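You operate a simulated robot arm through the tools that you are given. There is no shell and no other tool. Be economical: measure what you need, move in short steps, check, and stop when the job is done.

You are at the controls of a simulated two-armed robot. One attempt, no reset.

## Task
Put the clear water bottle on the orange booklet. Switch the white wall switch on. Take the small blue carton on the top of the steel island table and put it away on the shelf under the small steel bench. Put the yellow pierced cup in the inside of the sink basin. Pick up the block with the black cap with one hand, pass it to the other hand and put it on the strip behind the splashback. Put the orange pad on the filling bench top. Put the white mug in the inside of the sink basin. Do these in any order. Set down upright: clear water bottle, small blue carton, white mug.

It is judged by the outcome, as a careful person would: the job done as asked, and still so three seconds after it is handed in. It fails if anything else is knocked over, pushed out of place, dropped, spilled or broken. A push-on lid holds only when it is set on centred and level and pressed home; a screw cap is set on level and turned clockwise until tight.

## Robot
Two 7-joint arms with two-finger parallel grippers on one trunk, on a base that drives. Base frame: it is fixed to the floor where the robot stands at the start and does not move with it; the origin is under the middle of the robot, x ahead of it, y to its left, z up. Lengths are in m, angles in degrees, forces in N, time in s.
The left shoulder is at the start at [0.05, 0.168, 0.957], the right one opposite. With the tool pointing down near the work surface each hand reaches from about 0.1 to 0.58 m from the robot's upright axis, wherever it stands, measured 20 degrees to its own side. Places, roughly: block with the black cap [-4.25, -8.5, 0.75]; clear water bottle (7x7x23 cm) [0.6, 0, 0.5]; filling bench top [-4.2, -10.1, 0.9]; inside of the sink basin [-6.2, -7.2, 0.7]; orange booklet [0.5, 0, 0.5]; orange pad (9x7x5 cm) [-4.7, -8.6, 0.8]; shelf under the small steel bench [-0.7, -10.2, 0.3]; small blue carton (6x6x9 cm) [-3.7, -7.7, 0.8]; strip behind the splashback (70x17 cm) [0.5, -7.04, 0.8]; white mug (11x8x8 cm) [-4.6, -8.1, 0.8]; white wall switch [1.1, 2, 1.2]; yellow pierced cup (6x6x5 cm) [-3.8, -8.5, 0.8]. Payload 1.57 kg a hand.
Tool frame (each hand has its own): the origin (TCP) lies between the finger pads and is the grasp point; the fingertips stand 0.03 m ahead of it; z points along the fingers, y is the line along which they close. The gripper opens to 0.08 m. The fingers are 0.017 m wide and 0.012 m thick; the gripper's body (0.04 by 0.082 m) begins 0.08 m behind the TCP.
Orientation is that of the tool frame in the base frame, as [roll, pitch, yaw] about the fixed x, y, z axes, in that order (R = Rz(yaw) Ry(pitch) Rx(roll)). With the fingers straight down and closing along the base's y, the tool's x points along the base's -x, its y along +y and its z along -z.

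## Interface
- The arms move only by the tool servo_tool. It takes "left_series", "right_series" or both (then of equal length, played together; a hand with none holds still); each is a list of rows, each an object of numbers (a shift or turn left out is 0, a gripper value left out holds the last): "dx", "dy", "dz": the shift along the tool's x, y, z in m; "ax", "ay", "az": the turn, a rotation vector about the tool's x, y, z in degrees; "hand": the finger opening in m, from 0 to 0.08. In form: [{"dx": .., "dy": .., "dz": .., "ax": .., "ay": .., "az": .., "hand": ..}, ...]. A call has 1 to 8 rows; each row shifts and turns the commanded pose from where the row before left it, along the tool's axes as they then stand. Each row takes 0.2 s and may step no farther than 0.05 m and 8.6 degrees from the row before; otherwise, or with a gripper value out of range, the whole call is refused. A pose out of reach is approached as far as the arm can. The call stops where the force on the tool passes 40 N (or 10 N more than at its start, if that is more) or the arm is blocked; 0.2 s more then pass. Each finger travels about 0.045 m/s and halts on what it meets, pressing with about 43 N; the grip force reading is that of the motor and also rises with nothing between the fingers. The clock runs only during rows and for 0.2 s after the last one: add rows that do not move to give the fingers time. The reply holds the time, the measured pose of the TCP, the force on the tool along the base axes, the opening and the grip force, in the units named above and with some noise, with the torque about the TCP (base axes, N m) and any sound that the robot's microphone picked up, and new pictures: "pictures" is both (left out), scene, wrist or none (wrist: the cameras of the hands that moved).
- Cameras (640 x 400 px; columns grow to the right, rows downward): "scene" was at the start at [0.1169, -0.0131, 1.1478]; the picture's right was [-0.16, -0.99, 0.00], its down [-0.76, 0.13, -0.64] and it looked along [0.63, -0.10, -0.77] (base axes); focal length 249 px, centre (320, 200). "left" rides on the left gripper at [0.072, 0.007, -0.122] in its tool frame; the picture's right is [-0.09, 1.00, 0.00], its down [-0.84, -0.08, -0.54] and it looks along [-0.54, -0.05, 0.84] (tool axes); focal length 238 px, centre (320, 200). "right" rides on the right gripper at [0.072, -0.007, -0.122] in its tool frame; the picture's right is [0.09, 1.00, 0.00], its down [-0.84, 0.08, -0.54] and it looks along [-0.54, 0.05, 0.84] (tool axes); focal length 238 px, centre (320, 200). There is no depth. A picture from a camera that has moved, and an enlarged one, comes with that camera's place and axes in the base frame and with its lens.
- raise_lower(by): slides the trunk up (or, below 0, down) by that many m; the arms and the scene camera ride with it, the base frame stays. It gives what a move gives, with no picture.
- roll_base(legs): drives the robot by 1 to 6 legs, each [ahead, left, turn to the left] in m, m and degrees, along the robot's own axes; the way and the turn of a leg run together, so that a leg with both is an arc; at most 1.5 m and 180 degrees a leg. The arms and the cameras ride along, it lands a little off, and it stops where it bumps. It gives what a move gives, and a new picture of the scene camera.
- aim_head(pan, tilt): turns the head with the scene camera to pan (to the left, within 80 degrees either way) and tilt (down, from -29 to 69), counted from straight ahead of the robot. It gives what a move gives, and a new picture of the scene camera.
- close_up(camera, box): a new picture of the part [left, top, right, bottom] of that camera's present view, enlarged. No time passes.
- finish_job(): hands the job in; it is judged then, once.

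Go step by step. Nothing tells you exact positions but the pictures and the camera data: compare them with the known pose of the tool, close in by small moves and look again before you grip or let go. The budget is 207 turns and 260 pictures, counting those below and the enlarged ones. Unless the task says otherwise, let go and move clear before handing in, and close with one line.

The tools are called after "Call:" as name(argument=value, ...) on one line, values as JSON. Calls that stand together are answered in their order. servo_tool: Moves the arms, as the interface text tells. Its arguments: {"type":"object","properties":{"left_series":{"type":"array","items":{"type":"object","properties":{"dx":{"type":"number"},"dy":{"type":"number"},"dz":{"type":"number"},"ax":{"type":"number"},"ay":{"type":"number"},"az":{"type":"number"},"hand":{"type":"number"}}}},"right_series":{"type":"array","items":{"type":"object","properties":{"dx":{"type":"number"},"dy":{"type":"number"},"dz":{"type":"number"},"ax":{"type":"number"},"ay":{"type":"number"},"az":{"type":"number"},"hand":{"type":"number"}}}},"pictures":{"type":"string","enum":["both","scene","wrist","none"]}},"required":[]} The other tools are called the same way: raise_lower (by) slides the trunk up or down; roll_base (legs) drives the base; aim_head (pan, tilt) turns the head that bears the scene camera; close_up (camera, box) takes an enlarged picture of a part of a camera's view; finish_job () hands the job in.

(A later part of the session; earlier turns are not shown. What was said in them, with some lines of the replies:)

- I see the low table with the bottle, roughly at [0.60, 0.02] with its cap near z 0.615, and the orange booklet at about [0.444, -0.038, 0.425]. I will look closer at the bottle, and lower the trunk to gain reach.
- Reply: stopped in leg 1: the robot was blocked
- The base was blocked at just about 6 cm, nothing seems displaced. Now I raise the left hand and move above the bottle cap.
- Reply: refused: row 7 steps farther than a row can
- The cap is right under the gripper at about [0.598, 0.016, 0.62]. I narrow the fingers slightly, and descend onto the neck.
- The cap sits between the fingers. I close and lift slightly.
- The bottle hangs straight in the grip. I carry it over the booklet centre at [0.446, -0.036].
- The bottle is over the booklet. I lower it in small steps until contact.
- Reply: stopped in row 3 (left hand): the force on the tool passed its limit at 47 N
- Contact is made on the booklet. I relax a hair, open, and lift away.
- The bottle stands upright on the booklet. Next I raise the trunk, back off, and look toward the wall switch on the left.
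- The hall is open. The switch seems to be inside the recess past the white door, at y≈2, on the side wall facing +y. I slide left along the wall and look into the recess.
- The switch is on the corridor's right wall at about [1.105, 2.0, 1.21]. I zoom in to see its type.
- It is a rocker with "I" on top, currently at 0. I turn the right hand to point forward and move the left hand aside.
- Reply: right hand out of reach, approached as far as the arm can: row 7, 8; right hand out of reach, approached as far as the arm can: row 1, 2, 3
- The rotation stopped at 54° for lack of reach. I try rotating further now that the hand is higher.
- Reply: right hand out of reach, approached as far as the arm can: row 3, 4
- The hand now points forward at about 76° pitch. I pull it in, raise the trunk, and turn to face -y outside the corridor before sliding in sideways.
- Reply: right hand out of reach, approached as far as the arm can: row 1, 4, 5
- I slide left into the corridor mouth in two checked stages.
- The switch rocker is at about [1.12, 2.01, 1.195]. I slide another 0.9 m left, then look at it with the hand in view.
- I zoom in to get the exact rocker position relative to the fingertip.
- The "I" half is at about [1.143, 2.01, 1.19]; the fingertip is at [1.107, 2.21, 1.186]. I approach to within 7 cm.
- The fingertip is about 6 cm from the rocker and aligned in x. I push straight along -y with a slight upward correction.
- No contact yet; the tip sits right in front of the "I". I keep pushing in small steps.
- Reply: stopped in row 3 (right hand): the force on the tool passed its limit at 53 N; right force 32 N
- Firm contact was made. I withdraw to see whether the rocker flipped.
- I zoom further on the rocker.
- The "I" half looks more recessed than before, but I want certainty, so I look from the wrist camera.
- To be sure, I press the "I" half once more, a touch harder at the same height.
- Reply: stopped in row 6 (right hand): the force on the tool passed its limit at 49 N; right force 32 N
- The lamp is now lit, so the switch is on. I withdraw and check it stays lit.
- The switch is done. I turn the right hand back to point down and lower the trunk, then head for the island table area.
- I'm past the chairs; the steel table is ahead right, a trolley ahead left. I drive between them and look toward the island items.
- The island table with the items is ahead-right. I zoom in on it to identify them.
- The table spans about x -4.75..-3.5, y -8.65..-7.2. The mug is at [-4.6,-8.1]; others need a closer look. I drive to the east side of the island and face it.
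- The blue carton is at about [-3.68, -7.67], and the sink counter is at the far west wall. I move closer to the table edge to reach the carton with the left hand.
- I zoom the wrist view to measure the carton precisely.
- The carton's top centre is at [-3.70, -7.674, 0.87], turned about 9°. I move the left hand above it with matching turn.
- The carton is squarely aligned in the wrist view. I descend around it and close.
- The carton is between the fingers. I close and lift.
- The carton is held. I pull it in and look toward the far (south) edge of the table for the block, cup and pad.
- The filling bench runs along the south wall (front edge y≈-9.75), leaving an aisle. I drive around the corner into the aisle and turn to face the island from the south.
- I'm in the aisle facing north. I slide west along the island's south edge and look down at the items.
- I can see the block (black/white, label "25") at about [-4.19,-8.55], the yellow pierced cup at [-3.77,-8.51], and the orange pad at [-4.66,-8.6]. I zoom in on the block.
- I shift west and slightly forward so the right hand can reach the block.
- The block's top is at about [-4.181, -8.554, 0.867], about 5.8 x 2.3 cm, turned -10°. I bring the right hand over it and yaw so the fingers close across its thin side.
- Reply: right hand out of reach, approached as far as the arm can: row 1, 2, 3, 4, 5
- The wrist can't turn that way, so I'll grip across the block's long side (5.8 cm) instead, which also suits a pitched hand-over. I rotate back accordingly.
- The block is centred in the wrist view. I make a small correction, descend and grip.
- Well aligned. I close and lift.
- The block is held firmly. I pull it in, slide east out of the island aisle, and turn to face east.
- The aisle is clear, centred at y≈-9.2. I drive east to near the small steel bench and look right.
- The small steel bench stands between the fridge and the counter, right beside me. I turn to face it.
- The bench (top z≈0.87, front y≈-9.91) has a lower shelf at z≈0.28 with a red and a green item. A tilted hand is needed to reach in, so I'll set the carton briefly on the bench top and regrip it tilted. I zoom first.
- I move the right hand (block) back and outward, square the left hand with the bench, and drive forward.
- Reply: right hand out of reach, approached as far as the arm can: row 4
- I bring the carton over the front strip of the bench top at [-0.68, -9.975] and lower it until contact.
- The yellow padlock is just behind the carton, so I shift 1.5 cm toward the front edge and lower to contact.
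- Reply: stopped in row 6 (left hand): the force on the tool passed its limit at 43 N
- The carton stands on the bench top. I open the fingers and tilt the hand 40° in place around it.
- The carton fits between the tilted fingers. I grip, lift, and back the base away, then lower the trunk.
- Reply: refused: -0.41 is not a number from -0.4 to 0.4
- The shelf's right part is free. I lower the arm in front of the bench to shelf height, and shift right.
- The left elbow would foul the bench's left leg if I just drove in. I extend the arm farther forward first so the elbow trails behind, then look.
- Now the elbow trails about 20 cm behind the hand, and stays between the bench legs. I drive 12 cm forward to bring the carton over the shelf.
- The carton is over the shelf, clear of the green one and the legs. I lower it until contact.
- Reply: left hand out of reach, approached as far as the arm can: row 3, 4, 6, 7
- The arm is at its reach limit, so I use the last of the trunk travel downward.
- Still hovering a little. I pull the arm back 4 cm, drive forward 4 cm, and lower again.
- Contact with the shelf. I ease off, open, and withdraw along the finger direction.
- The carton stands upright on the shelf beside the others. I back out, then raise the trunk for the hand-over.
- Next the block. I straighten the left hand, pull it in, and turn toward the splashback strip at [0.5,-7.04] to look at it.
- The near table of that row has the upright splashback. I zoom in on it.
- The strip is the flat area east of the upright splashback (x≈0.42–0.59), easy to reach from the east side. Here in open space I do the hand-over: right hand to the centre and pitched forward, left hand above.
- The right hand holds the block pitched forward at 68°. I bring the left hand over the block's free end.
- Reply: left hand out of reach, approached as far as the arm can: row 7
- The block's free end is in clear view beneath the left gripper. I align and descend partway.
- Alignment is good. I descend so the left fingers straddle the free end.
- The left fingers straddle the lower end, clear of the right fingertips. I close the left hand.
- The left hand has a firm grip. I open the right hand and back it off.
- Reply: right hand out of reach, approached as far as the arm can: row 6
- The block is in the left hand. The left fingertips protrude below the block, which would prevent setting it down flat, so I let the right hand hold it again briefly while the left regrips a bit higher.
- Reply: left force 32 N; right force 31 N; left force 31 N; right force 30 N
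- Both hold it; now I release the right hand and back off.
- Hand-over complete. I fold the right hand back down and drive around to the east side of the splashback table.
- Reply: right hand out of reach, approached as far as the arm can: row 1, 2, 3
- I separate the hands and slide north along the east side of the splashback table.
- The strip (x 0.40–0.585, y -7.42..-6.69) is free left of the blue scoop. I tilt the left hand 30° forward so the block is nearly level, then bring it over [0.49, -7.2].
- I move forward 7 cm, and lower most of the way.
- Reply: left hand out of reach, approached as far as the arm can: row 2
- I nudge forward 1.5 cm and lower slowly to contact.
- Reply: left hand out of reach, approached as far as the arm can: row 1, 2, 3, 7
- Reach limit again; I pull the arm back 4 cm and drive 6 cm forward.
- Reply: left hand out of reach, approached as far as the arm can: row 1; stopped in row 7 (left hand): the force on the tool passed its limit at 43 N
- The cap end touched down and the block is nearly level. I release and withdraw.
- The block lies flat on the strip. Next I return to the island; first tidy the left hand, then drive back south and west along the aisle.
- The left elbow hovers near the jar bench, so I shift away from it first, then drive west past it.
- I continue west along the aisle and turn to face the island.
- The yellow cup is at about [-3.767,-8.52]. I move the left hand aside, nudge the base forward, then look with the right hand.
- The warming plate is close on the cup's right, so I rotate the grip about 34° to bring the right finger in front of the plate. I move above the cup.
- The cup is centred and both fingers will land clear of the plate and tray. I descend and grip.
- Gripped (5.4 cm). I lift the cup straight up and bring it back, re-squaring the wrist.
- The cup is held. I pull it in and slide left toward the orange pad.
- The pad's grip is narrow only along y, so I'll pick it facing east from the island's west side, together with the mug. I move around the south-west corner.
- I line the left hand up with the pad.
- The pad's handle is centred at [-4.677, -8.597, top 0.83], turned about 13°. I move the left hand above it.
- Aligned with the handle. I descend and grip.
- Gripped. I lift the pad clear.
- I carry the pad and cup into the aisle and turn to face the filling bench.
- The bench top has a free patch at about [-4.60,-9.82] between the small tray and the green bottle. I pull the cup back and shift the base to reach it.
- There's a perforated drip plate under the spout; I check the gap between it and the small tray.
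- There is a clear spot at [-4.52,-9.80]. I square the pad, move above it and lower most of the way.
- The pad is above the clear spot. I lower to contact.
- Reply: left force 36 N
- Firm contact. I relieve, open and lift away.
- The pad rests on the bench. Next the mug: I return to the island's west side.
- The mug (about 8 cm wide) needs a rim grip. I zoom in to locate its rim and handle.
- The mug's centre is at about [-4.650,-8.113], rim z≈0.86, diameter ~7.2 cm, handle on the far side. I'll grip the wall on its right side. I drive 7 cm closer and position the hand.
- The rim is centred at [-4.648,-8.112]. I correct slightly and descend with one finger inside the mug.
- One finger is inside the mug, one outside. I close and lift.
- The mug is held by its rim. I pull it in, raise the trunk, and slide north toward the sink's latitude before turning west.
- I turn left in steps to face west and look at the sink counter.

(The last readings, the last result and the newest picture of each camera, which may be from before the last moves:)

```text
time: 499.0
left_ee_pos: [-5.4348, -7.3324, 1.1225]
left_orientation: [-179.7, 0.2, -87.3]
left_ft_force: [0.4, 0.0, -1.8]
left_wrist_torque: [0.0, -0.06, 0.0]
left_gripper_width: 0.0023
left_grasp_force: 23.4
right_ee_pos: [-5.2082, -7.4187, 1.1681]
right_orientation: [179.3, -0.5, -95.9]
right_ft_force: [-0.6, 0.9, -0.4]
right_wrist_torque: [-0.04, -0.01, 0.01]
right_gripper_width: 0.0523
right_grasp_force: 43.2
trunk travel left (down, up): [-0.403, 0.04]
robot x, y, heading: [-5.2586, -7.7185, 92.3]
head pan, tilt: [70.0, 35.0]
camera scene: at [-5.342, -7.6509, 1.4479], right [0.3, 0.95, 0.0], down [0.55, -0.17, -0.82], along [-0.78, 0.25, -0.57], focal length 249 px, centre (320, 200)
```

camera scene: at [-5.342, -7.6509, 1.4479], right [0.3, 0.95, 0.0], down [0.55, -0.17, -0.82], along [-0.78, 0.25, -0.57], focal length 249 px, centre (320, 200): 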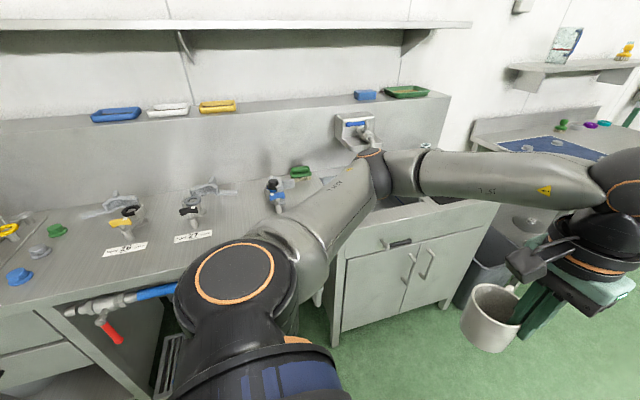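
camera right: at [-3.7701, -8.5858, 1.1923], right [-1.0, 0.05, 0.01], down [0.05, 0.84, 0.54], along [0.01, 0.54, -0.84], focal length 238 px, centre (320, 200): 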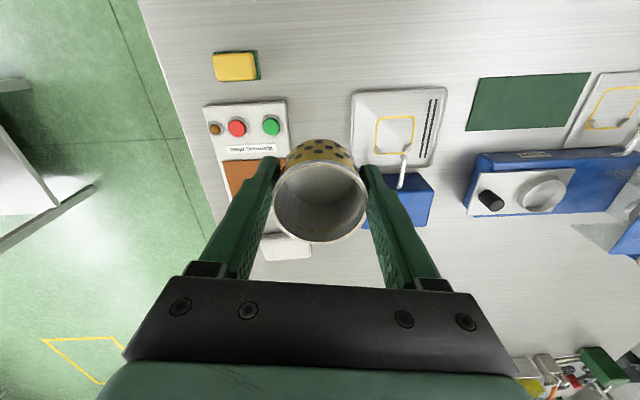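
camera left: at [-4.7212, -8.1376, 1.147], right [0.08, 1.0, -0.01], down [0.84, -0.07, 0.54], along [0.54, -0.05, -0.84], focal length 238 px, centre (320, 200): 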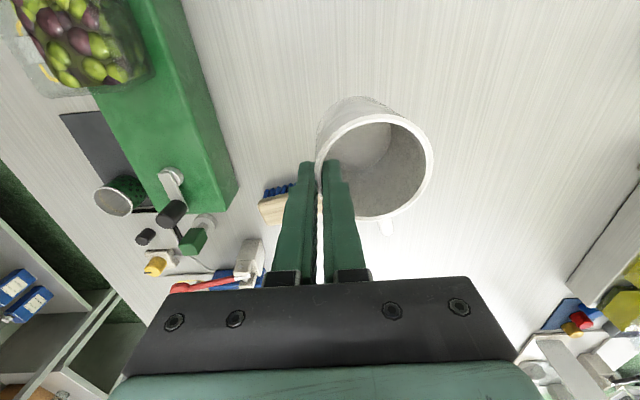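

I turn the rest of the way to face the sink counter.

Call:
roll_base(legs=[[0, 0, 88]])

Call:
aim_head(pan=-20, tilt=40)

Call:
close_up(camera="left", box=[0, 0, 640, 400])

```text
time: 503.1
left_ee_pos: [-5.6488, -7.8753, 1.1226]
left_orientation: [-179.7, 0.3, 0.1]
left_ft_force: [-0.7, -0.1, -1.8]
left_wrist_torque: [0.05, 0.02, 0.01]
left_gripper_width: 0.0014
left_grasp_force: 23.4
right_ee_pos: [-5.5519, -7.6539, 1.1663]
right_orientation: [179.3, -0.5, -8.6]
right_ft_force: [-0.5, 0.3, -1.3]
right_wrist_torque: [0.0, -0.05, 0.01]
right_gripper_width: 0.0525
right_grasp_force: 43.4
trunk travel left (down, up): [-0.403, 0.04]
robot x, y, heading: [-5.2569, -7.7138, 179.7]
head pan, tilt: [70.0, 35.0]
camera scene: at [-5.3267, -7.8002, 1.4478], right [-0.94, 0.34, 0.0], down [0.2, 0.54, -0.82], along [-0.28, -0.77, -0.57], focal length 249 px, centre (320, 200)
```

scene: 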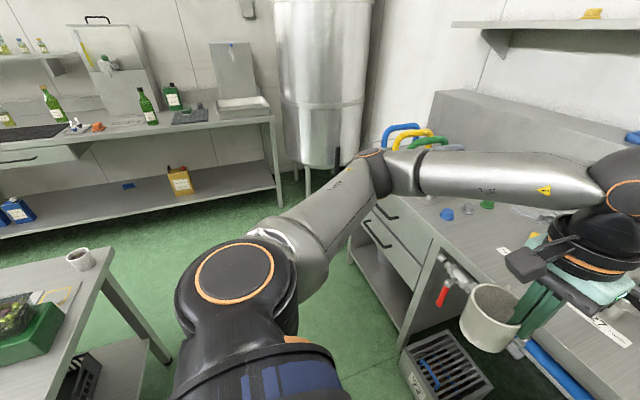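

```text
time: 504.8
left_ee_pos: [-5.6489, -7.8751, 1.123]
left_orientation: [-179.7, 0.2, -0.1]
left_ft_force: [1.2, 0.9, -1.5]
left_wrist_torque: [0.09, 0.03, 0.02]
left_gripper_width: 0.0012
left_grasp_force: 22.9
right_ee_pos: [-5.5524, -7.6525, 1.1684]
right_orientation: [179.3, -0.4, -8.6]
right_ft_force: [-0.8, -1.0, -1.5]
right_wrist_torque: [-0.03, 0.0, 0.0]
right_gripper_width: 0.0523
right_grasp_force: 43.2
trunk travel left (down, up): [-0.403, 0.04]
robot x, y, heading: [-5.2554, -7.7194, 179.7]
head pan, tilt: [-20.0, 40.0]
camera scene: at [-5.3761, -7.6881, 1.4403], right [0.34, 0.94, 0.0], down [0.6, -0.22, -0.77], along [-0.72, 0.26, -0.64], focal length 249 px, centre (320, 200)
```

scene: 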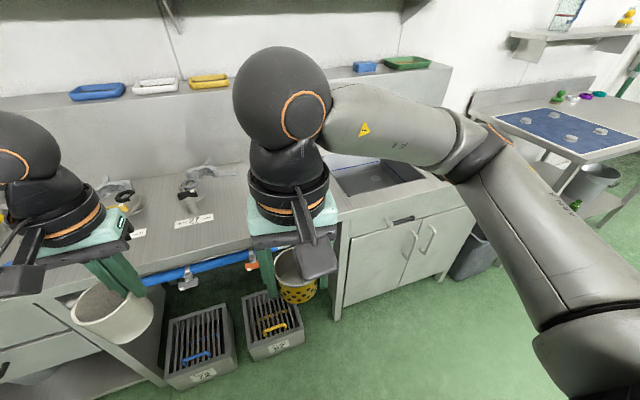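

```text
1.00 times, centred on (320, 200) of left (not enlarged: the box is as wide or as high as the picture)
camera zoom: at [-5.5778, -7.882, 1.2455], right [-0.09, -1.0, -0.01], down [-0.84, 0.07, 0.54], along [-0.54, 0.05, -0.84], focal length 238 px, centre (320, 200)
```

zoom: 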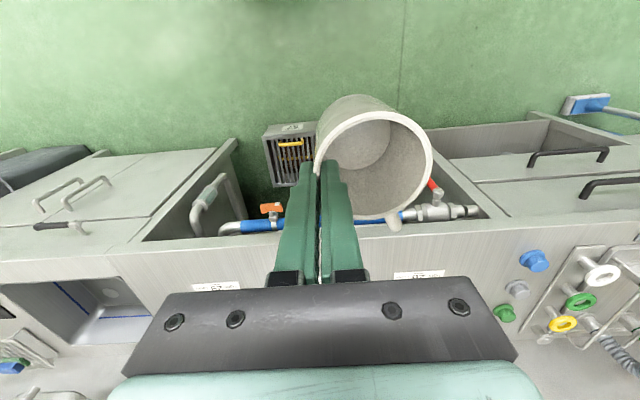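

The sink basin is centred near [-6.1,-7.2], counter front x≈-5.8. I slide north to line up with it.

Call:
roll_base(legs=[[0, -0.57, 0]])

Call:
aim_head(pan=0, tilt=40)

Call:
close_up(camera="left", box=[0, 0, 640, 400])

```text
time: 510.2
left_ee_pos: [-5.6455, -7.3056, 1.1228]
left_orientation: [-179.7, 0.3, -1.0]
left_ft_force: [0.5, 0.3, -1.8]
left_wrist_torque: [0.05, -0.01, -0.03]
left_gripper_width: 0.0012
left_grasp_force: 23.2
right_ee_pos: [-5.5446, -7.0858, 1.1675]
right_orientation: [179.4, -0.4, -9.6]
right_ft_force: [-0.6, 0.2, -0.7]
right_wrist_torque: [-0.03, 0.01, -0.02]
right_gripper_width: 0.0524
right_grasp_force: 42.8
trunk travel left (down, up): [-0.403, 0.04]
robot x, y, heading: [-5.2526, -7.1574, 179.0]
head pan, tilt: [-20.0, 40.0]
camera scene: at [-5.3691, -7.1231, 1.4403], right [0.36, 0.93, 0.0], down [0.6, -0.23, -0.77], along [-0.71, 0.28, -0.64], focal length 249 px, centre (320, 200)
```

scene: 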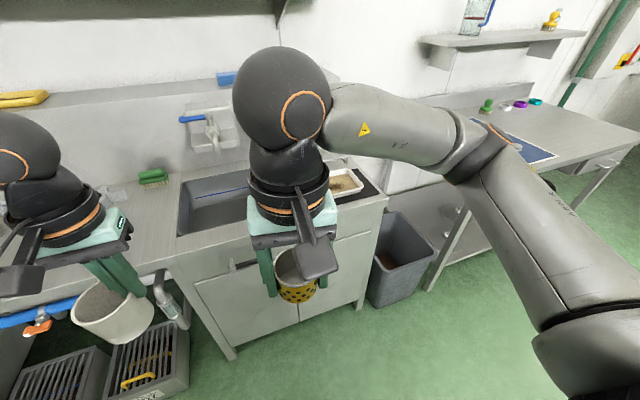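

```text
time: 511.0
left_ee_pos: [-5.6465, -7.3053, 1.1232]
left_orientation: [-179.7, 0.2, -1.0]
left_ft_force: [-1.1, 1.1, -2.3]
left_wrist_torque: [0.02, -0.01, -0.01]
left_gripper_width: 0.0015
left_grasp_force: 23.5
right_ee_pos: [-5.5443, -7.0854, 1.1675]
right_orientation: [179.3, -0.4, -9.6]
right_ft_force: [0.7, -0.5, -0.4]
right_wrist_torque: [0.02, -0.03, 0.01]
right_gripper_width: 0.0523
right_grasp_force: 42.4
trunk travel left (down, up): [-0.403, 0.04]
robot x, y, heading: [-5.2491, -7.1562, 178.8]
head pan, tilt: [0.0, 40.0]
camera scene: at [-5.3748, -7.1522, 1.4403], right [0.02, 1.0, 0.0], down [0.64, -0.01, -0.77], along [-0.77, 0.02, -0.64], focal length 249 px, centre (320, 200)
```

scene: 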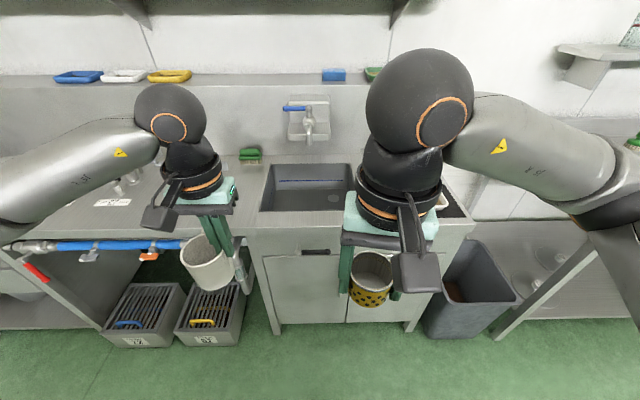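

```text
1.00 times, centred on (320, 200) of left (not enlarged: the box is as wide or as high as the picture)
camera zoom: at [-5.574, -7.3138, 1.2454], right [-0.11, -0.99, -0.01], down [-0.83, 0.09, 0.54], along [-0.54, 0.06, -0.84], focal length 238 px, centre (320, 200)
```

zoom: 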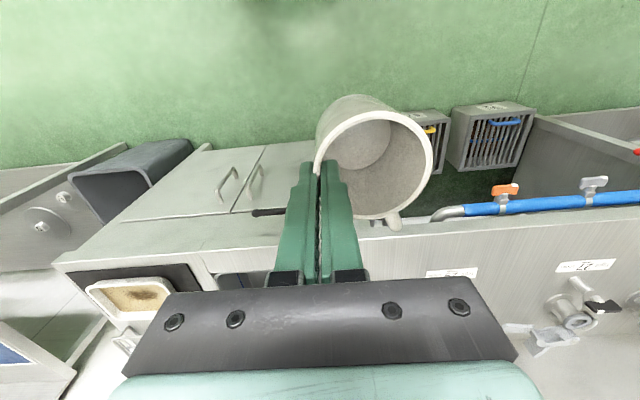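

The basin spans about x -6.29..-6.0, y -7.34..-6.99 (rim z≈0.88). I drive up to the counter, then position the mug above the left half.

Call:
roll_base(legs=[[0.33, -0.05, 1.2]])

Call:
raise_lower(by=-0.08)

Call:
aim_head(pan=0, tilt=50)

```text
time: 513.2
left_ee_pos: [-5.9651, -7.2579, 1.122]
left_orientation: [-179.7, 0.0, 0.1]
left_ft_force: [-0.9, 0.2, -2.3]
left_wrist_torque: [0.04, -0.03, -0.01]
left_gripper_width: 0.0013
left_grasp_force: 23.4
right_ee_pos: [-5.8682, -7.0353, 1.1674]
right_orientation: [179.2, -0.3, -8.6]
right_ft_force: [-0.7, 1.0, -1.3]
right_wrist_torque: [0.0, -0.04, -0.01]
right_gripper_width: 0.0522
right_grasp_force: 42.8
trunk travel left (down, up): [-0.403, 0.04]
robot x, y, heading: [-5.5756, -7.1, 180.3]
head pan, tilt: [0.0, 40.0]
camera scene: at [-5.6974, -7.0996, 1.4402], right [0.0, 1.0, 0.0], down [0.64, 0.0, -0.77], along [-0.77, 0.0, -0.64], focal length 249 px, centre (320, 200)
```

scene: 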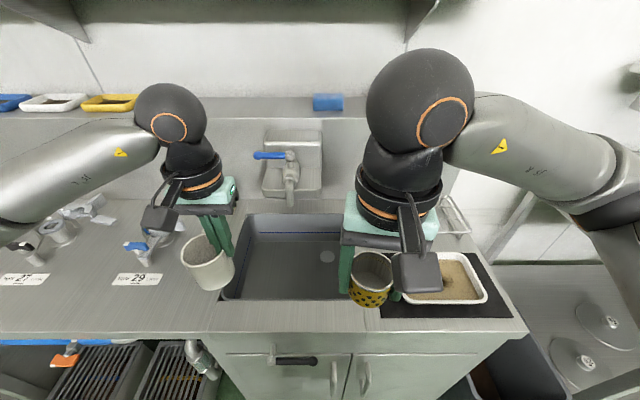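

```text
time: 514.4
left_ee_pos: [-5.9648, -7.259, 1.0432]
left_orientation: [-179.7, 0.2, 0.1]
left_ft_force: [-1.2, -0.7, -1.9]
left_wrist_torque: [0.04, 0.0, 0.01]
left_gripper_width: 0.001
left_grasp_force: 23.2
right_ee_pos: [-5.8673, -7.0364, 1.0883]
right_orientation: [179.3, -0.5, -8.5]
right_ft_force: [-0.1, 0.1, -1.3]
right_wrist_torque: [0.01, -0.01, -0.03]
right_gripper_width: 0.0524
right_grasp_force: 42.9
trunk travel left (down, up): [-0.323, 0.12]
robot x, y, heading: [-5.5742, -7.1006, 179.7]
head pan, tilt: [0.0, 40.0]
```

```text
time: 515.1
left_ee_pos: [-5.9653, -7.2575, 1.0434]
left_orientation: [-179.7, 0.2, 0.2]
left_ft_force: [-0.2, -0.6, -2.2]
left_wrist_torque: [0.04, -0.03, 0.01]
left_gripper_width: 0.0013
left_grasp_force: 23.4
right_ee_pos: [-5.8673, -7.0353, 1.0887]
right_orientation: [179.4, -0.5, -8.6]
right_ft_force: [-0.8, 0.0, -1.0]
right_wrist_torque: [-0.01, -0.01, 0.03]
right_gripper_width: 0.0525
right_grasp_force: 42.7
trunk travel left (down, up): [-0.323, 0.12]
robot x, y, heading: [-5.5731, -7.096, 179.7]
head pan, tilt: [0.0, 50.0]
camera scene: at [-5.6888, -7.0997, 1.3462], right [0.0, 1.0, 0.0], down [0.77, 0.0, -0.64], along [-0.64, 0.0, -0.77], focal length 249 px, centre (320, 200)
```

scene: 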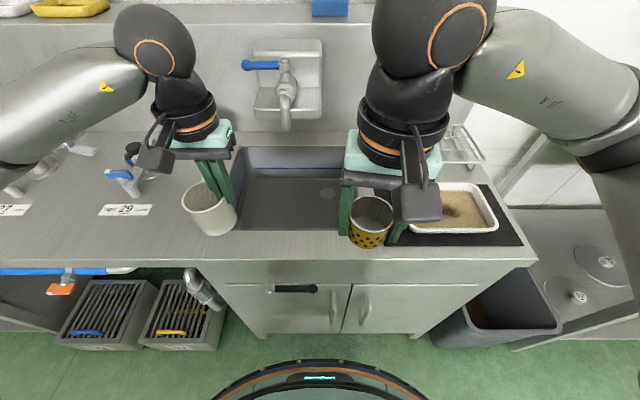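

I check the mug's tilt before lowering.

Call:
close_up(camera="scene", box=[150, 130, 310, 250])

```text
3.33 times, centred on (230, 190) of scene
camera zoom: at [-5.6888, -7.0997, 1.3462], right [0.0, 1.0, 0.0], down [0.77, 0.0, -0.64], along [-0.64, 0.0, -0.77], focal length 831 px, centre (620, 233)
```

zoom: 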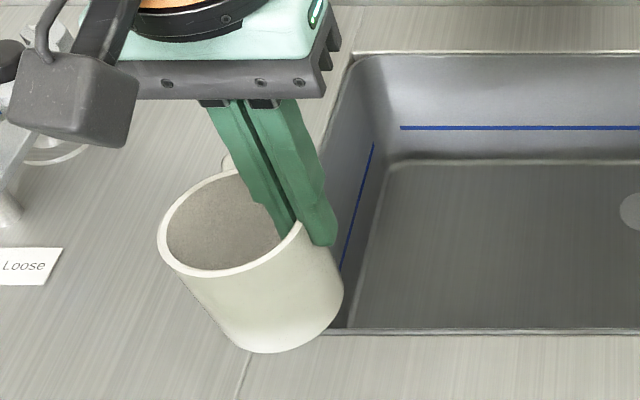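

The mug hangs practically upright. I move it over the basin at [-6.14,-7.24].

Call:
servo_tool(left_series=[{"dx": -0.0438, "dy": -0.013}, {"dx": -0.0438, "dy": -0.013}, {"dx": -0.0438, "dy": -0.013}, {"dx": -0.0438, "dy": -0.013}, {"dz": 0.04}, {"dz": 0.04}, {}])

```text
time: 516.7
left_ee_pos: [-6.1413, -7.2045, 0.9647]
left_orientation: [-179.8, 0.2, 0.1]
left_ft_force: [0.1, -0.3, -1.6]
left_wrist_torque: [0.04, -0.02, 0.03]
left_gripper_width: 0.0013
left_grasp_force: 23.5
right_ee_pos: [-5.8668, -7.0365, 1.0873]
right_orientation: [179.3, -0.4, -8.5]
right_ft_force: [0.2, -0.6, -0.7]
right_wrist_torque: [0.0, -0.01, 0.01]
right_gripper_width: 0.052
right_grasp_force: 43.3
trunk travel left (down, up): [-0.323, 0.12]
robot x, y, heading: [-5.5744, -7.1024, 179.7]
head pan, tilt: [0.0, 50.0]
camera scene: at [-5.6887, -7.0997, 1.3461], right [0.0, 1.0, 0.0], down [0.77, 0.0, -0.64], along [-0.64, 0.0, -0.77], focal length 249 px, centre (320, 200)
camera left: at [-6.0696, -7.2124, 1.0868], right [-0.09, -1.0, -0.01], down [-0.83, 0.07, 0.55], along [-0.54, 0.05, -0.84], focal length 238 px, centre (320, 200)
```

scene: 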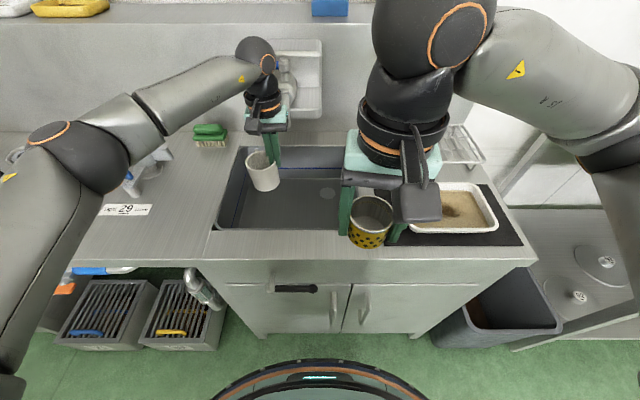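
left: 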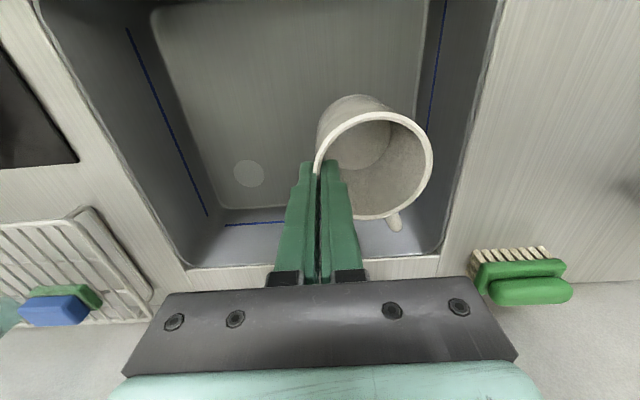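

The mug is inside the basin's outline and clear of the faucet. I lower it into the basin.

Call:
servo_tool(left_series=[{"dz": 0.045}, {"dz": 0.045}, {"dz": 0.04}, {"dz": 0.015}, {"dz": 0.01}, {"dz": 0.006}, {"dz": 0.006}, {"dz": 0.006}])

```text
time: 518.5
left_ee_pos: [-6.1414, -7.204, 0.7925]
left_orientation: [-179.6, 0.5, -0.1]
left_ft_force: [-1.4, 4.5, 18.3]
left_wrist_torque: [-0.65, -0.08, 0.09]
left_gripper_width: 0.0025
left_grasp_force: 24.5
right_ee_pos: [-5.8663, -7.034, 1.089]
right_orientation: [179.3, -0.3, -8.4]
right_ft_force: [0.7, 0.5, -0.6]
right_wrist_torque: [0.03, -0.01, -0.01]
right_gripper_width: 0.0523
right_grasp_force: 43.2
trunk travel left (down, up): [-0.323, 0.12]
robot x, y, heading: [-5.5701, -7.0998, 179.6]
head pan, tilt: [0.0, 50.0]
camera scene: at [-5.687, -7.0987, 1.3465], right [0.0, 1.0, 0.0], down [0.77, 0.0, -0.64], along [-0.64, 0.0, -0.77], focal length 249 px, centre (320, 200)
camera left: at [-6.0686, -7.2109, 0.9153], right [-0.09, -1.0, -0.01], down [-0.83, 0.07, 0.55], along [-0.55, 0.06, -0.84], focal length 238 px, centre (320, 200)
```

scene: 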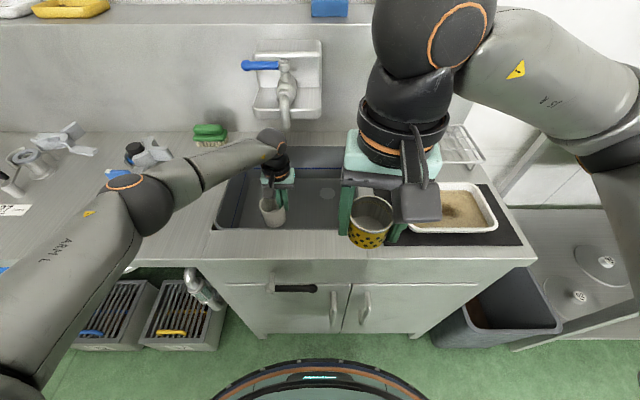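
left: 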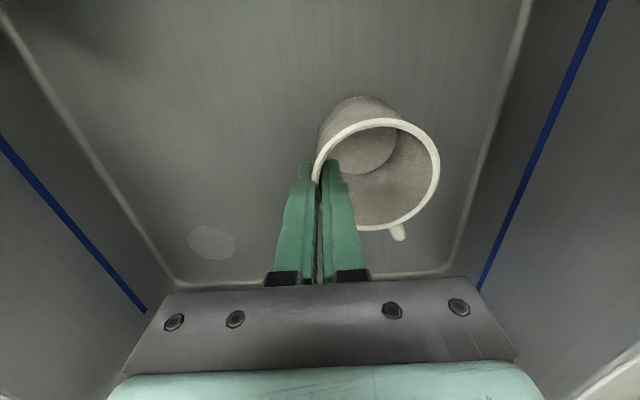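

The mug touched the basin floor. I ease off, open, and lift.

Call:
servo_tool(left_series=[{"dz": -0.002}, {"hand": 0.03}, {}, {}, {"dz": -0.04}, {"dz": -0.045}, {"dz": -0.045}, {"dz": -0.045}])

```text
time: 520.3
left_ee_pos: [-6.1402, -7.2072, 0.967]
left_orientation: [-179.7, 0.0, 0.1]
left_ft_force: [-1.1, 0.0, 0.2]
left_wrist_torque: [0.02, 0.01, 0.01]
left_gripper_width: 0.0301
left_grasp_force: 0.1
right_ee_pos: [-5.8674, -7.0361, 1.088]
right_orientation: [179.3, -0.4, -8.6]
right_ft_force: [-0.1, 0.0, -1.7]
right_wrist_torque: [0.01, 0.01, -0.01]
right_gripper_width: 0.0525
right_grasp_force: 43.2
trunk travel left (down, up): [-0.323, 0.12]
robot x, y, heading: [-5.572, -7.1, 180.0]
head pan, tilt: [0.0, 50.0]
camera scene: at [-5.6883, -7.0995, 1.3461], right [0.0, 1.0, 0.0], down [0.77, 0.0, -0.64], along [-0.64, 0.0, -0.77], focal length 249 px, centre (320, 200)
camera left: at [-6.0687, -7.213, 1.0898], right [-0.09, -1.0, -0.01], down [-0.84, 0.07, 0.54], along [-0.54, 0.05, -0.84], focal length 238 px, centre (320, 200)
```

scene: 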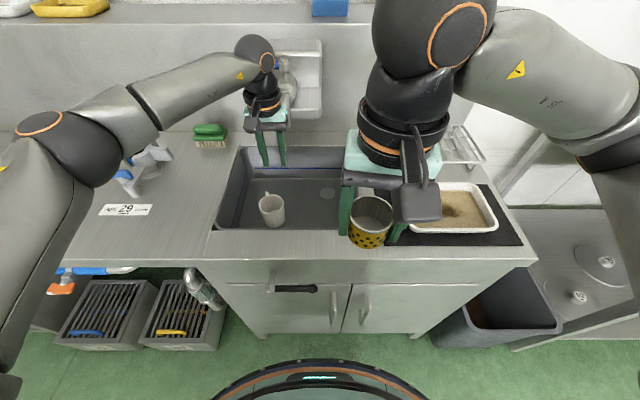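
left: 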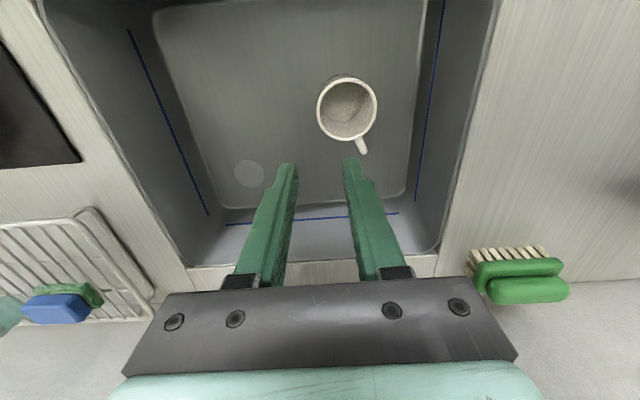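

The mug stands upright in the basin. I retract the left hand and bring the cup over the right half of the basin.

Call:
servo_tool(left_series=[{"dz": -0.04}, {"dz": -0.04}, {"dx": 0.045, "dy": 0.02}, {"dx": 0.045, "dy": 0.02}, {"dx": 0.045, "dy": 0.02}, {"dx": 0.045}, {"dx": 0.04}], pictures="none")

Call:
servo_tool(right_series=[{"dx": -0.0416, "dy": 0.015}, {"dx": -0.0416, "dy": 0.013}, {"dx": -0.0416, "dy": 0.013}, {"dx": -0.0416, "dy": 0.013}, {"dx": -0.0416, "dy": 0.013}, {"dx": -0.0416, "dy": 0.013}, {}])

```text
time: 521.9
left_ee_pos: [-5.9223, -7.2694, 1.0454]
left_orientation: [-179.7, 0.2, 0.2]
left_ft_force: [-0.5, 0.4, -0.2]
left_wrist_torque: [0.01, 0.01, 0.01]
left_gripper_width: 0.0299
left_grasp_force: 0.0
right_ee_pos: [-5.8672, -7.0362, 1.0882]
right_orientation: [179.4, -0.4, -8.5]
right_ft_force: [-0.5, 0.3, -0.7]
right_wrist_torque: [-0.01, 0.01, 0.01]
right_gripper_width: 0.0524
right_grasp_force: 42.9
trunk travel left (down, up): [-0.323, 0.12]
robot x, y, heading: [-5.5743, -7.0987, 179.8]
head pan, tilt: [0.0, 50.0]
```

```text
time: 523.5
left_ee_pos: [-5.9235, -7.269, 1.046]
left_orientation: [-179.7, 0.2, 0.1]
left_ft_force: [0.1, 0.9, 0.0]
left_wrist_torque: [-0.02, 0.01, 0.04]
left_gripper_width: 0.0301
left_grasp_force: 0.0
right_ee_pos: [-6.122, -7.0774, 1.0883]
right_orientation: [179.3, -0.3, -8.4]
right_ft_force: [-0.2, -0.2, -0.4]
right_wrist_torque: [-0.04, 0.01, -0.02]
right_gripper_width: 0.0524
right_grasp_force: 42.6
trunk travel left (down, up): [-0.323, 0.12]
robot x, y, heading: [-5.5728, -7.0975, 180.1]
head pan, tilt: [0.0, 50.0]
camera scene: at [-5.6886, -7.0993, 1.3461], right [0.0, 1.0, 0.0], down [0.77, 0.0, -0.64], along [-0.64, 0.0, -0.77], focal length 249 px, centre (320, 200)
camera right: at [-6.0501, -7.0796, 1.2093], right [-0.05, -1.0, 0.01], down [-0.84, 0.05, 0.54], along [-0.54, 0.02, -0.84], focal length 238 px, centre (320, 200)
```

scene: 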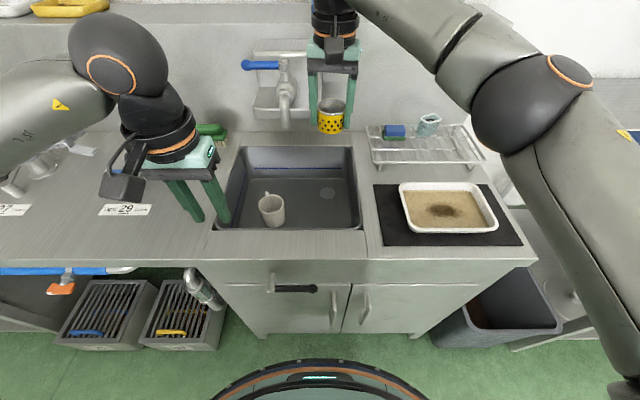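
right: 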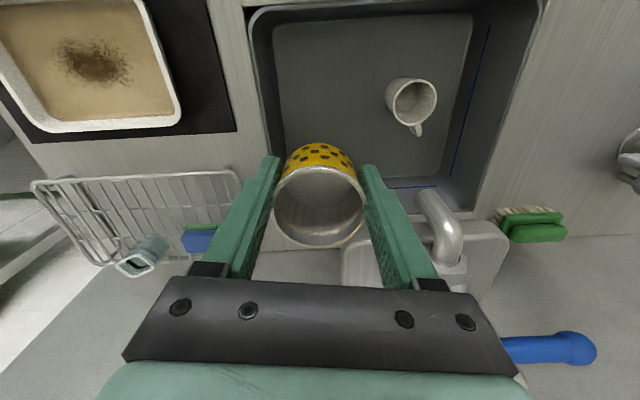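

The cup is over the right half, clear of the faucet. I lower it in.

Call:
servo_tool(right_series=[{"dz": 0.045}, {"dz": 0.045}, {"dz": 0.045}, {"dz": 0.045}, {"dz": 0.045}, {"dz": 0.045}, {"dz": 0.03}, {}])

```text
time: 525.3
left_ee_pos: [-5.9227, -7.2687, 1.046]
left_orientation: [-179.7, 0.3, 0.2]
left_ft_force: [-0.3, 0.4, 0.3]
left_wrist_torque: [-0.02, -0.04, 0.0]
left_gripper_width: 0.0301
left_grasp_force: 0.1
right_ee_pos: [-6.1258, -7.0802, 0.7859]
right_orientation: [179.4, -0.4, -8.5]
right_ft_force: [0.8, 0.2, -0.7]
right_wrist_torque: [-0.01, 0.0, 0.02]
right_gripper_width: 0.0523
right_grasp_force: 42.6
trunk travel left (down, up): [-0.323, 0.12]
robot x, y, heading: [-5.5752, -7.1014, 179.9]
head pan, tilt: [0.0, 50.0]
camera scene: at [-5.6886, -7.0996, 1.3461], right [0.0, 1.0, 0.0], down [0.77, 0.0, -0.64], along [-0.64, 0.0, -0.77], focal length 249 px, centre (320, 200)
camera right: at [-6.0544, -7.0833, 0.9072], right [-0.06, -1.0, 0.01], down [-0.84, 0.05, 0.54], along [-0.54, 0.02, -0.84], focal length 238 px, centre (320, 200)
```

scene: 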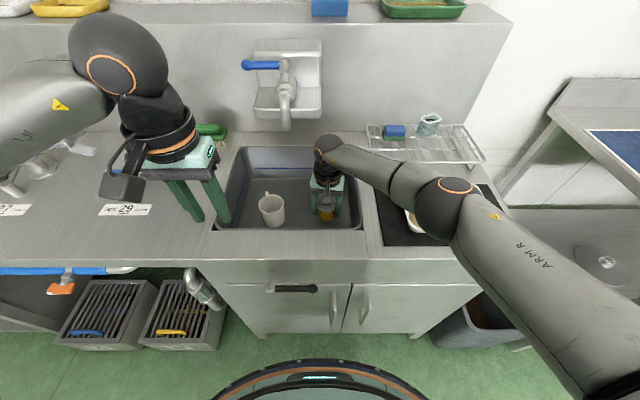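
right: 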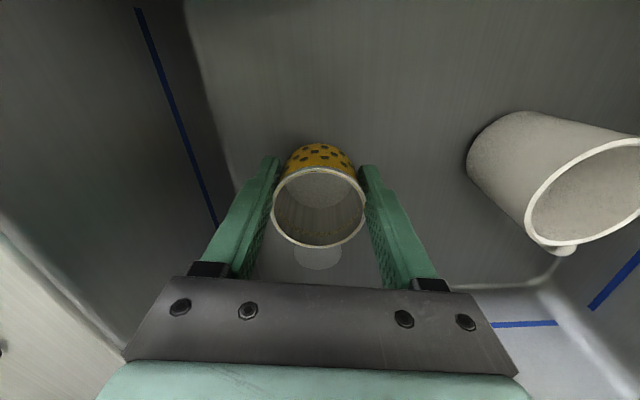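

The right elbow is near the sand tray; I check the clearance before the last few centimetres.

Call:
close_up(camera="scene", box=[300, 120, 520, 270])

```text
2.67 times, centred on (410, 195) of scene
camera zoom: at [-5.6886, -7.0996, 1.3461], right [0.0, 1.0, 0.0], down [0.77, 0.0, -0.64], along [-0.64, 0.0, -0.77], focal length 665 px, centre (80, 213)
```

zoom: 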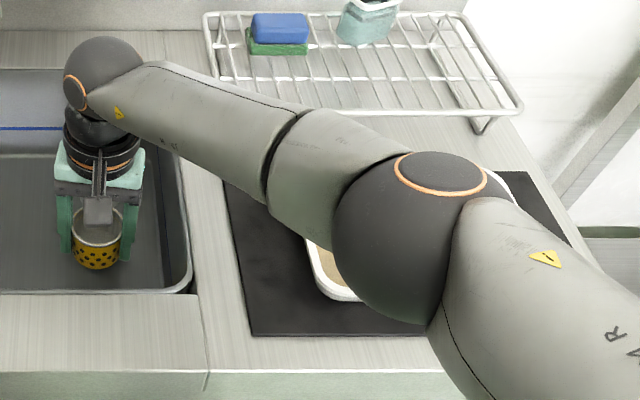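

By link geometry the elbow is still about 5 cm above the tray. I lower the last few centimetres carefully.

Call:
servo_tool(right_series=[{"dz": 0.012}, {"dz": 0.01}, {"dz": 0.006}, {"dz": 0.006}, {"dz": 0.005}, {"dz": 0.005}])

```text
time: 526.7
left_ee_pos: [-5.921, -7.2691, 1.047]
left_orientation: [-179.6, 0.4, 0.1]
left_ft_force: [-0.3, -0.3, 0.5]
left_wrist_torque: [-0.03, -0.03, 0.02]
left_gripper_width: 0.0301
left_grasp_force: 0.1
right_ee_pos: [-6.1253, -7.0829, 0.7507]
right_orientation: [179.1, 0.4, -8.4]
right_ft_force: [-3.5, -0.3, 40.3]
right_wrist_torque: [0.91, -0.22, 0.12]
right_gripper_width: 0.0528
right_grasp_force: 43.2
trunk travel left (down, up): [-0.323, 0.12]
robot x, y, heading: [-5.5702, -7.0988, 180.0]
head pan, tilt: [0.0, 50.0]
camera scene: at [-5.6853, -7.1, 1.3469], right [0.0, 1.0, 0.0], down [0.76, 0.0, -0.65], along [-0.65, 0.0, -0.76], focal length 249 px, centre (320, 200)
camera right: at [-6.0519, -7.0857, 0.871], right [-0.05, -1.0, 0.01], down [-0.83, 0.05, 0.55], along [-0.55, 0.02, -0.84], focal length 238 px, centre (320, 200)
```

scene: 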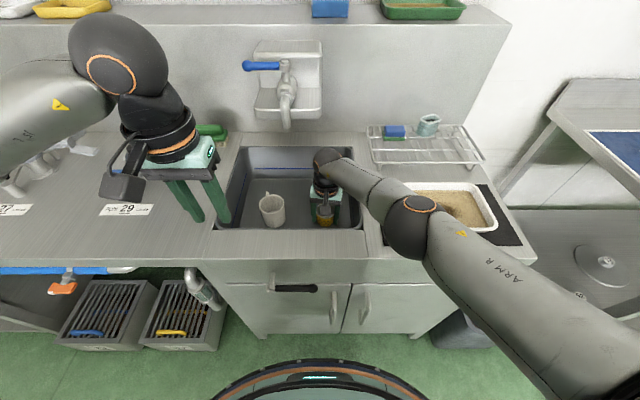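
right: 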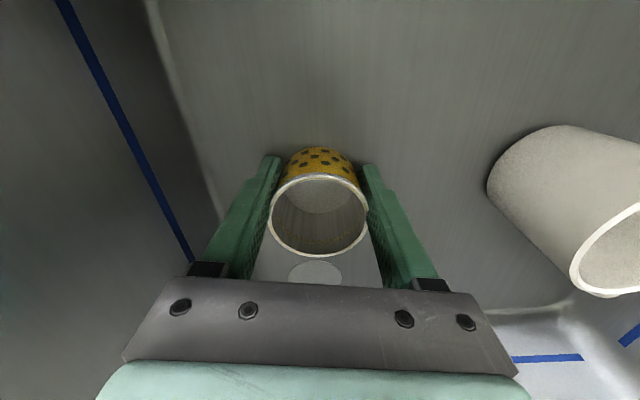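

The cup is on the basin floor. I relieve the pressure, open and lift straight out.

Call:
servo_tool(right_series=[{"dz": -0.003}, {"hand": 0.076}, {}, {}, {"dz": -0.04}, {"dz": -0.045}, {"dz": -0.045}, {"dz": -0.045}], pictures="wrist")

Call:
servo_tool(right_series=[{"dz": -0.045}, {"dz": -0.045}, {"dx": 0.045}, {"dx": 0.045}, {"dx": 0.045}, {"dx": 0.045}, {"dx": 0.045}], pictures="scene")

Call:
close_up(camera="scene", box=[200, 120, 380, 250])

```text
time: 528.5
left_ee_pos: [-5.9238, -7.268, 1.0463]
left_orientation: [-179.7, 0.2, 0.1]
left_ft_force: [-0.4, 0.5, -0.2]
left_wrist_torque: [0.01, -0.01, 0.0]
left_gripper_width: 0.0301
left_grasp_force: 0.1
right_ee_pos: [-6.1277, -7.0784, 0.9242]
right_orientation: [179.4, -0.4, -8.6]
right_ft_force: [0.6, -0.1, -0.1]
right_wrist_torque: [-0.02, -0.01, -0.01]
right_gripper_width: 0.076
right_grasp_force: 0.0
trunk travel left (down, up): [-0.323, 0.12]
robot x, y, heading: [-5.5728, -7.097, 180.0]
head pan, tilt: [0.0, 50.0]
camera right: at [-6.0563, -7.0807, 1.0443], right [-0.06, -1.0, 0.01], down [-0.84, 0.05, 0.54], along [-0.54, 0.02, -0.84], focal length 238 px, centre (320, 200)
```

right: 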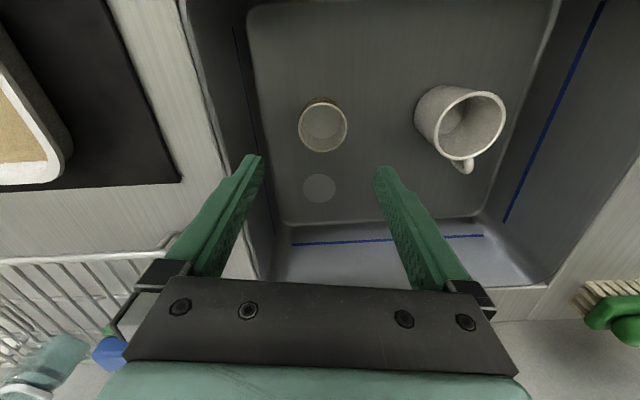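

```text
time: 530.1
left_ee_pos: [-5.9224, -7.2691, 1.0452]
left_orientation: [-179.6, 0.2, 0.1]
left_ft_force: [-0.3, 0.4, 0.8]
left_wrist_torque: [-0.01, -0.03, -0.05]
left_gripper_width: 0.03
left_grasp_force: 0.0
right_ee_pos: [-5.9037, -7.1103, 1.0126]
right_orientation: [179.3, -0.3, -8.6]
right_ft_force: [0.0, -0.5, 0.3]
right_wrist_torque: [0.01, -0.05, -0.01]
right_gripper_width: 0.0761
right_grasp_force: 0.0
trunk travel left (down, up): [-0.323, 0.12]
robot x, y, heading: [-5.5726, -7.0963, 180.2]
head pan, tilt: [0.0, 50.0]
camera scene: at [-5.6883, -7.0998, 1.3462], right [0.0, 1.0, 0.0], down [0.77, 0.0, -0.64], along [-0.64, 0.0, -0.77], focal length 249 px, centre (320, 200)
```

scene: 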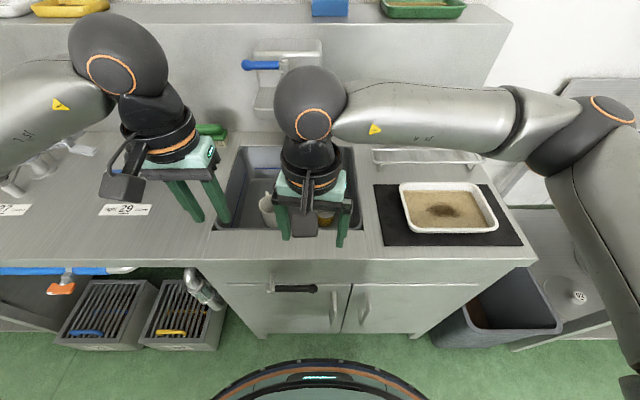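

```text
3.08 times, centred on (290, 185) of scene
camera zoom: at [-5.6883, -7.0998, 1.3462], right [0.0, 1.0, 0.0], down [0.77, 0.0, -0.64], along [-0.64, 0.0, -0.77], focal length 767 px, centre (412, 246)
```

zoom: 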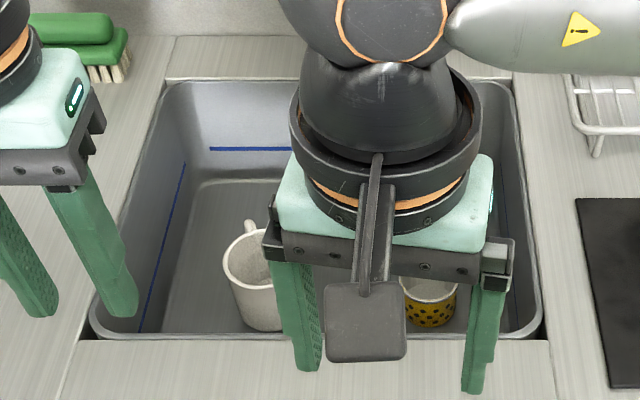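

Both the mug and cup stand in the basin. I back away clear and take a last look.

Call:
roll_base(legs=[[-0.35, 0, 0]])

Call:
close_up(camera="scene", box=[220, 90, 400, 230])

```text
time: 532.4
left_ee_pos: [-5.5734, -7.2708, 1.0455]
left_orientation: [-179.7, 0.2, 0.6]
left_ft_force: [0.0, 0.6, 0.0]
left_wrist_torque: [0.01, 0.04, 0.01]
left_gripper_width: 0.03
left_grasp_force: 0.1
right_ee_pos: [-5.5556, -7.1111, 1.0135]
right_orientation: [179.3, -0.3, -8.0]
right_ft_force: [-0.3, 0.8, -0.1]
right_wrist_torque: [0.03, -0.01, -0.01]
right_gripper_width: 0.0757
right_grasp_force: 0.0
trunk travel left (down, up): [-0.323, 0.12]
robot x, y, heading: [-5.2243, -7.1022, -179.5]
head pan, tilt: [0.0, 50.0]
camera scene: at [-5.3397, -7.0997, 1.3462], right [-0.01, 1.0, 0.0], down [0.77, 0.0, -0.64], along [-0.64, 0.0, -0.77], focal length 249 px, centre (320, 200)
```

scene: 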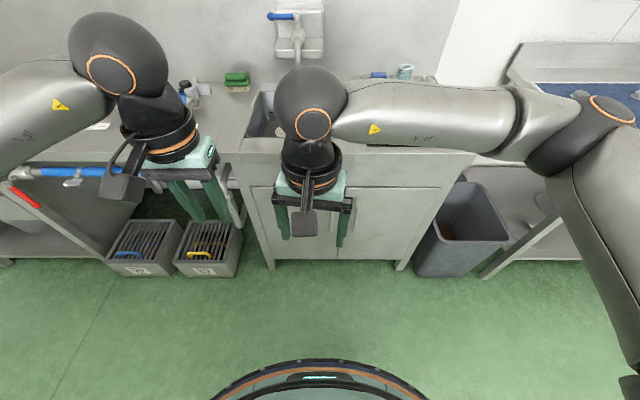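

```text
2.86 times, centred on (310, 160) of scene
camera zoom: at [-5.3397, -7.0997, 1.3462], right [-0.01, 1.0, 0.0], down [0.77, 0.0, -0.64], along [-0.64, 0.0, -0.77], focal length 712 px, centre (349, 314)
```

zoom: 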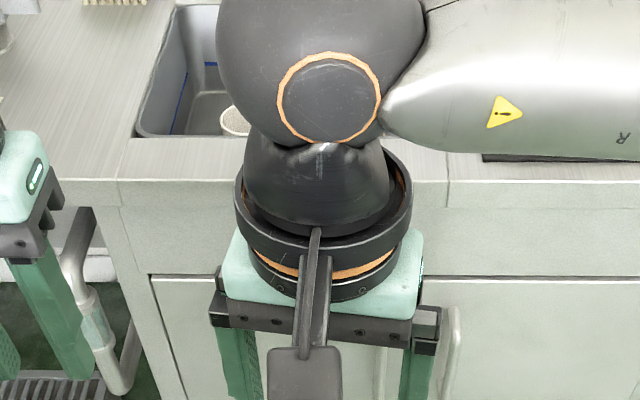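

All seven items are in place and both hands are empty and clear, so I hand the job in.

Call:
finish_job()

```text
The job is handed in.
```

All seven tasks were done and the job is handed in. The block lies flat on the strip after its hand-over, and the bottle, carton and mug were set down upright.
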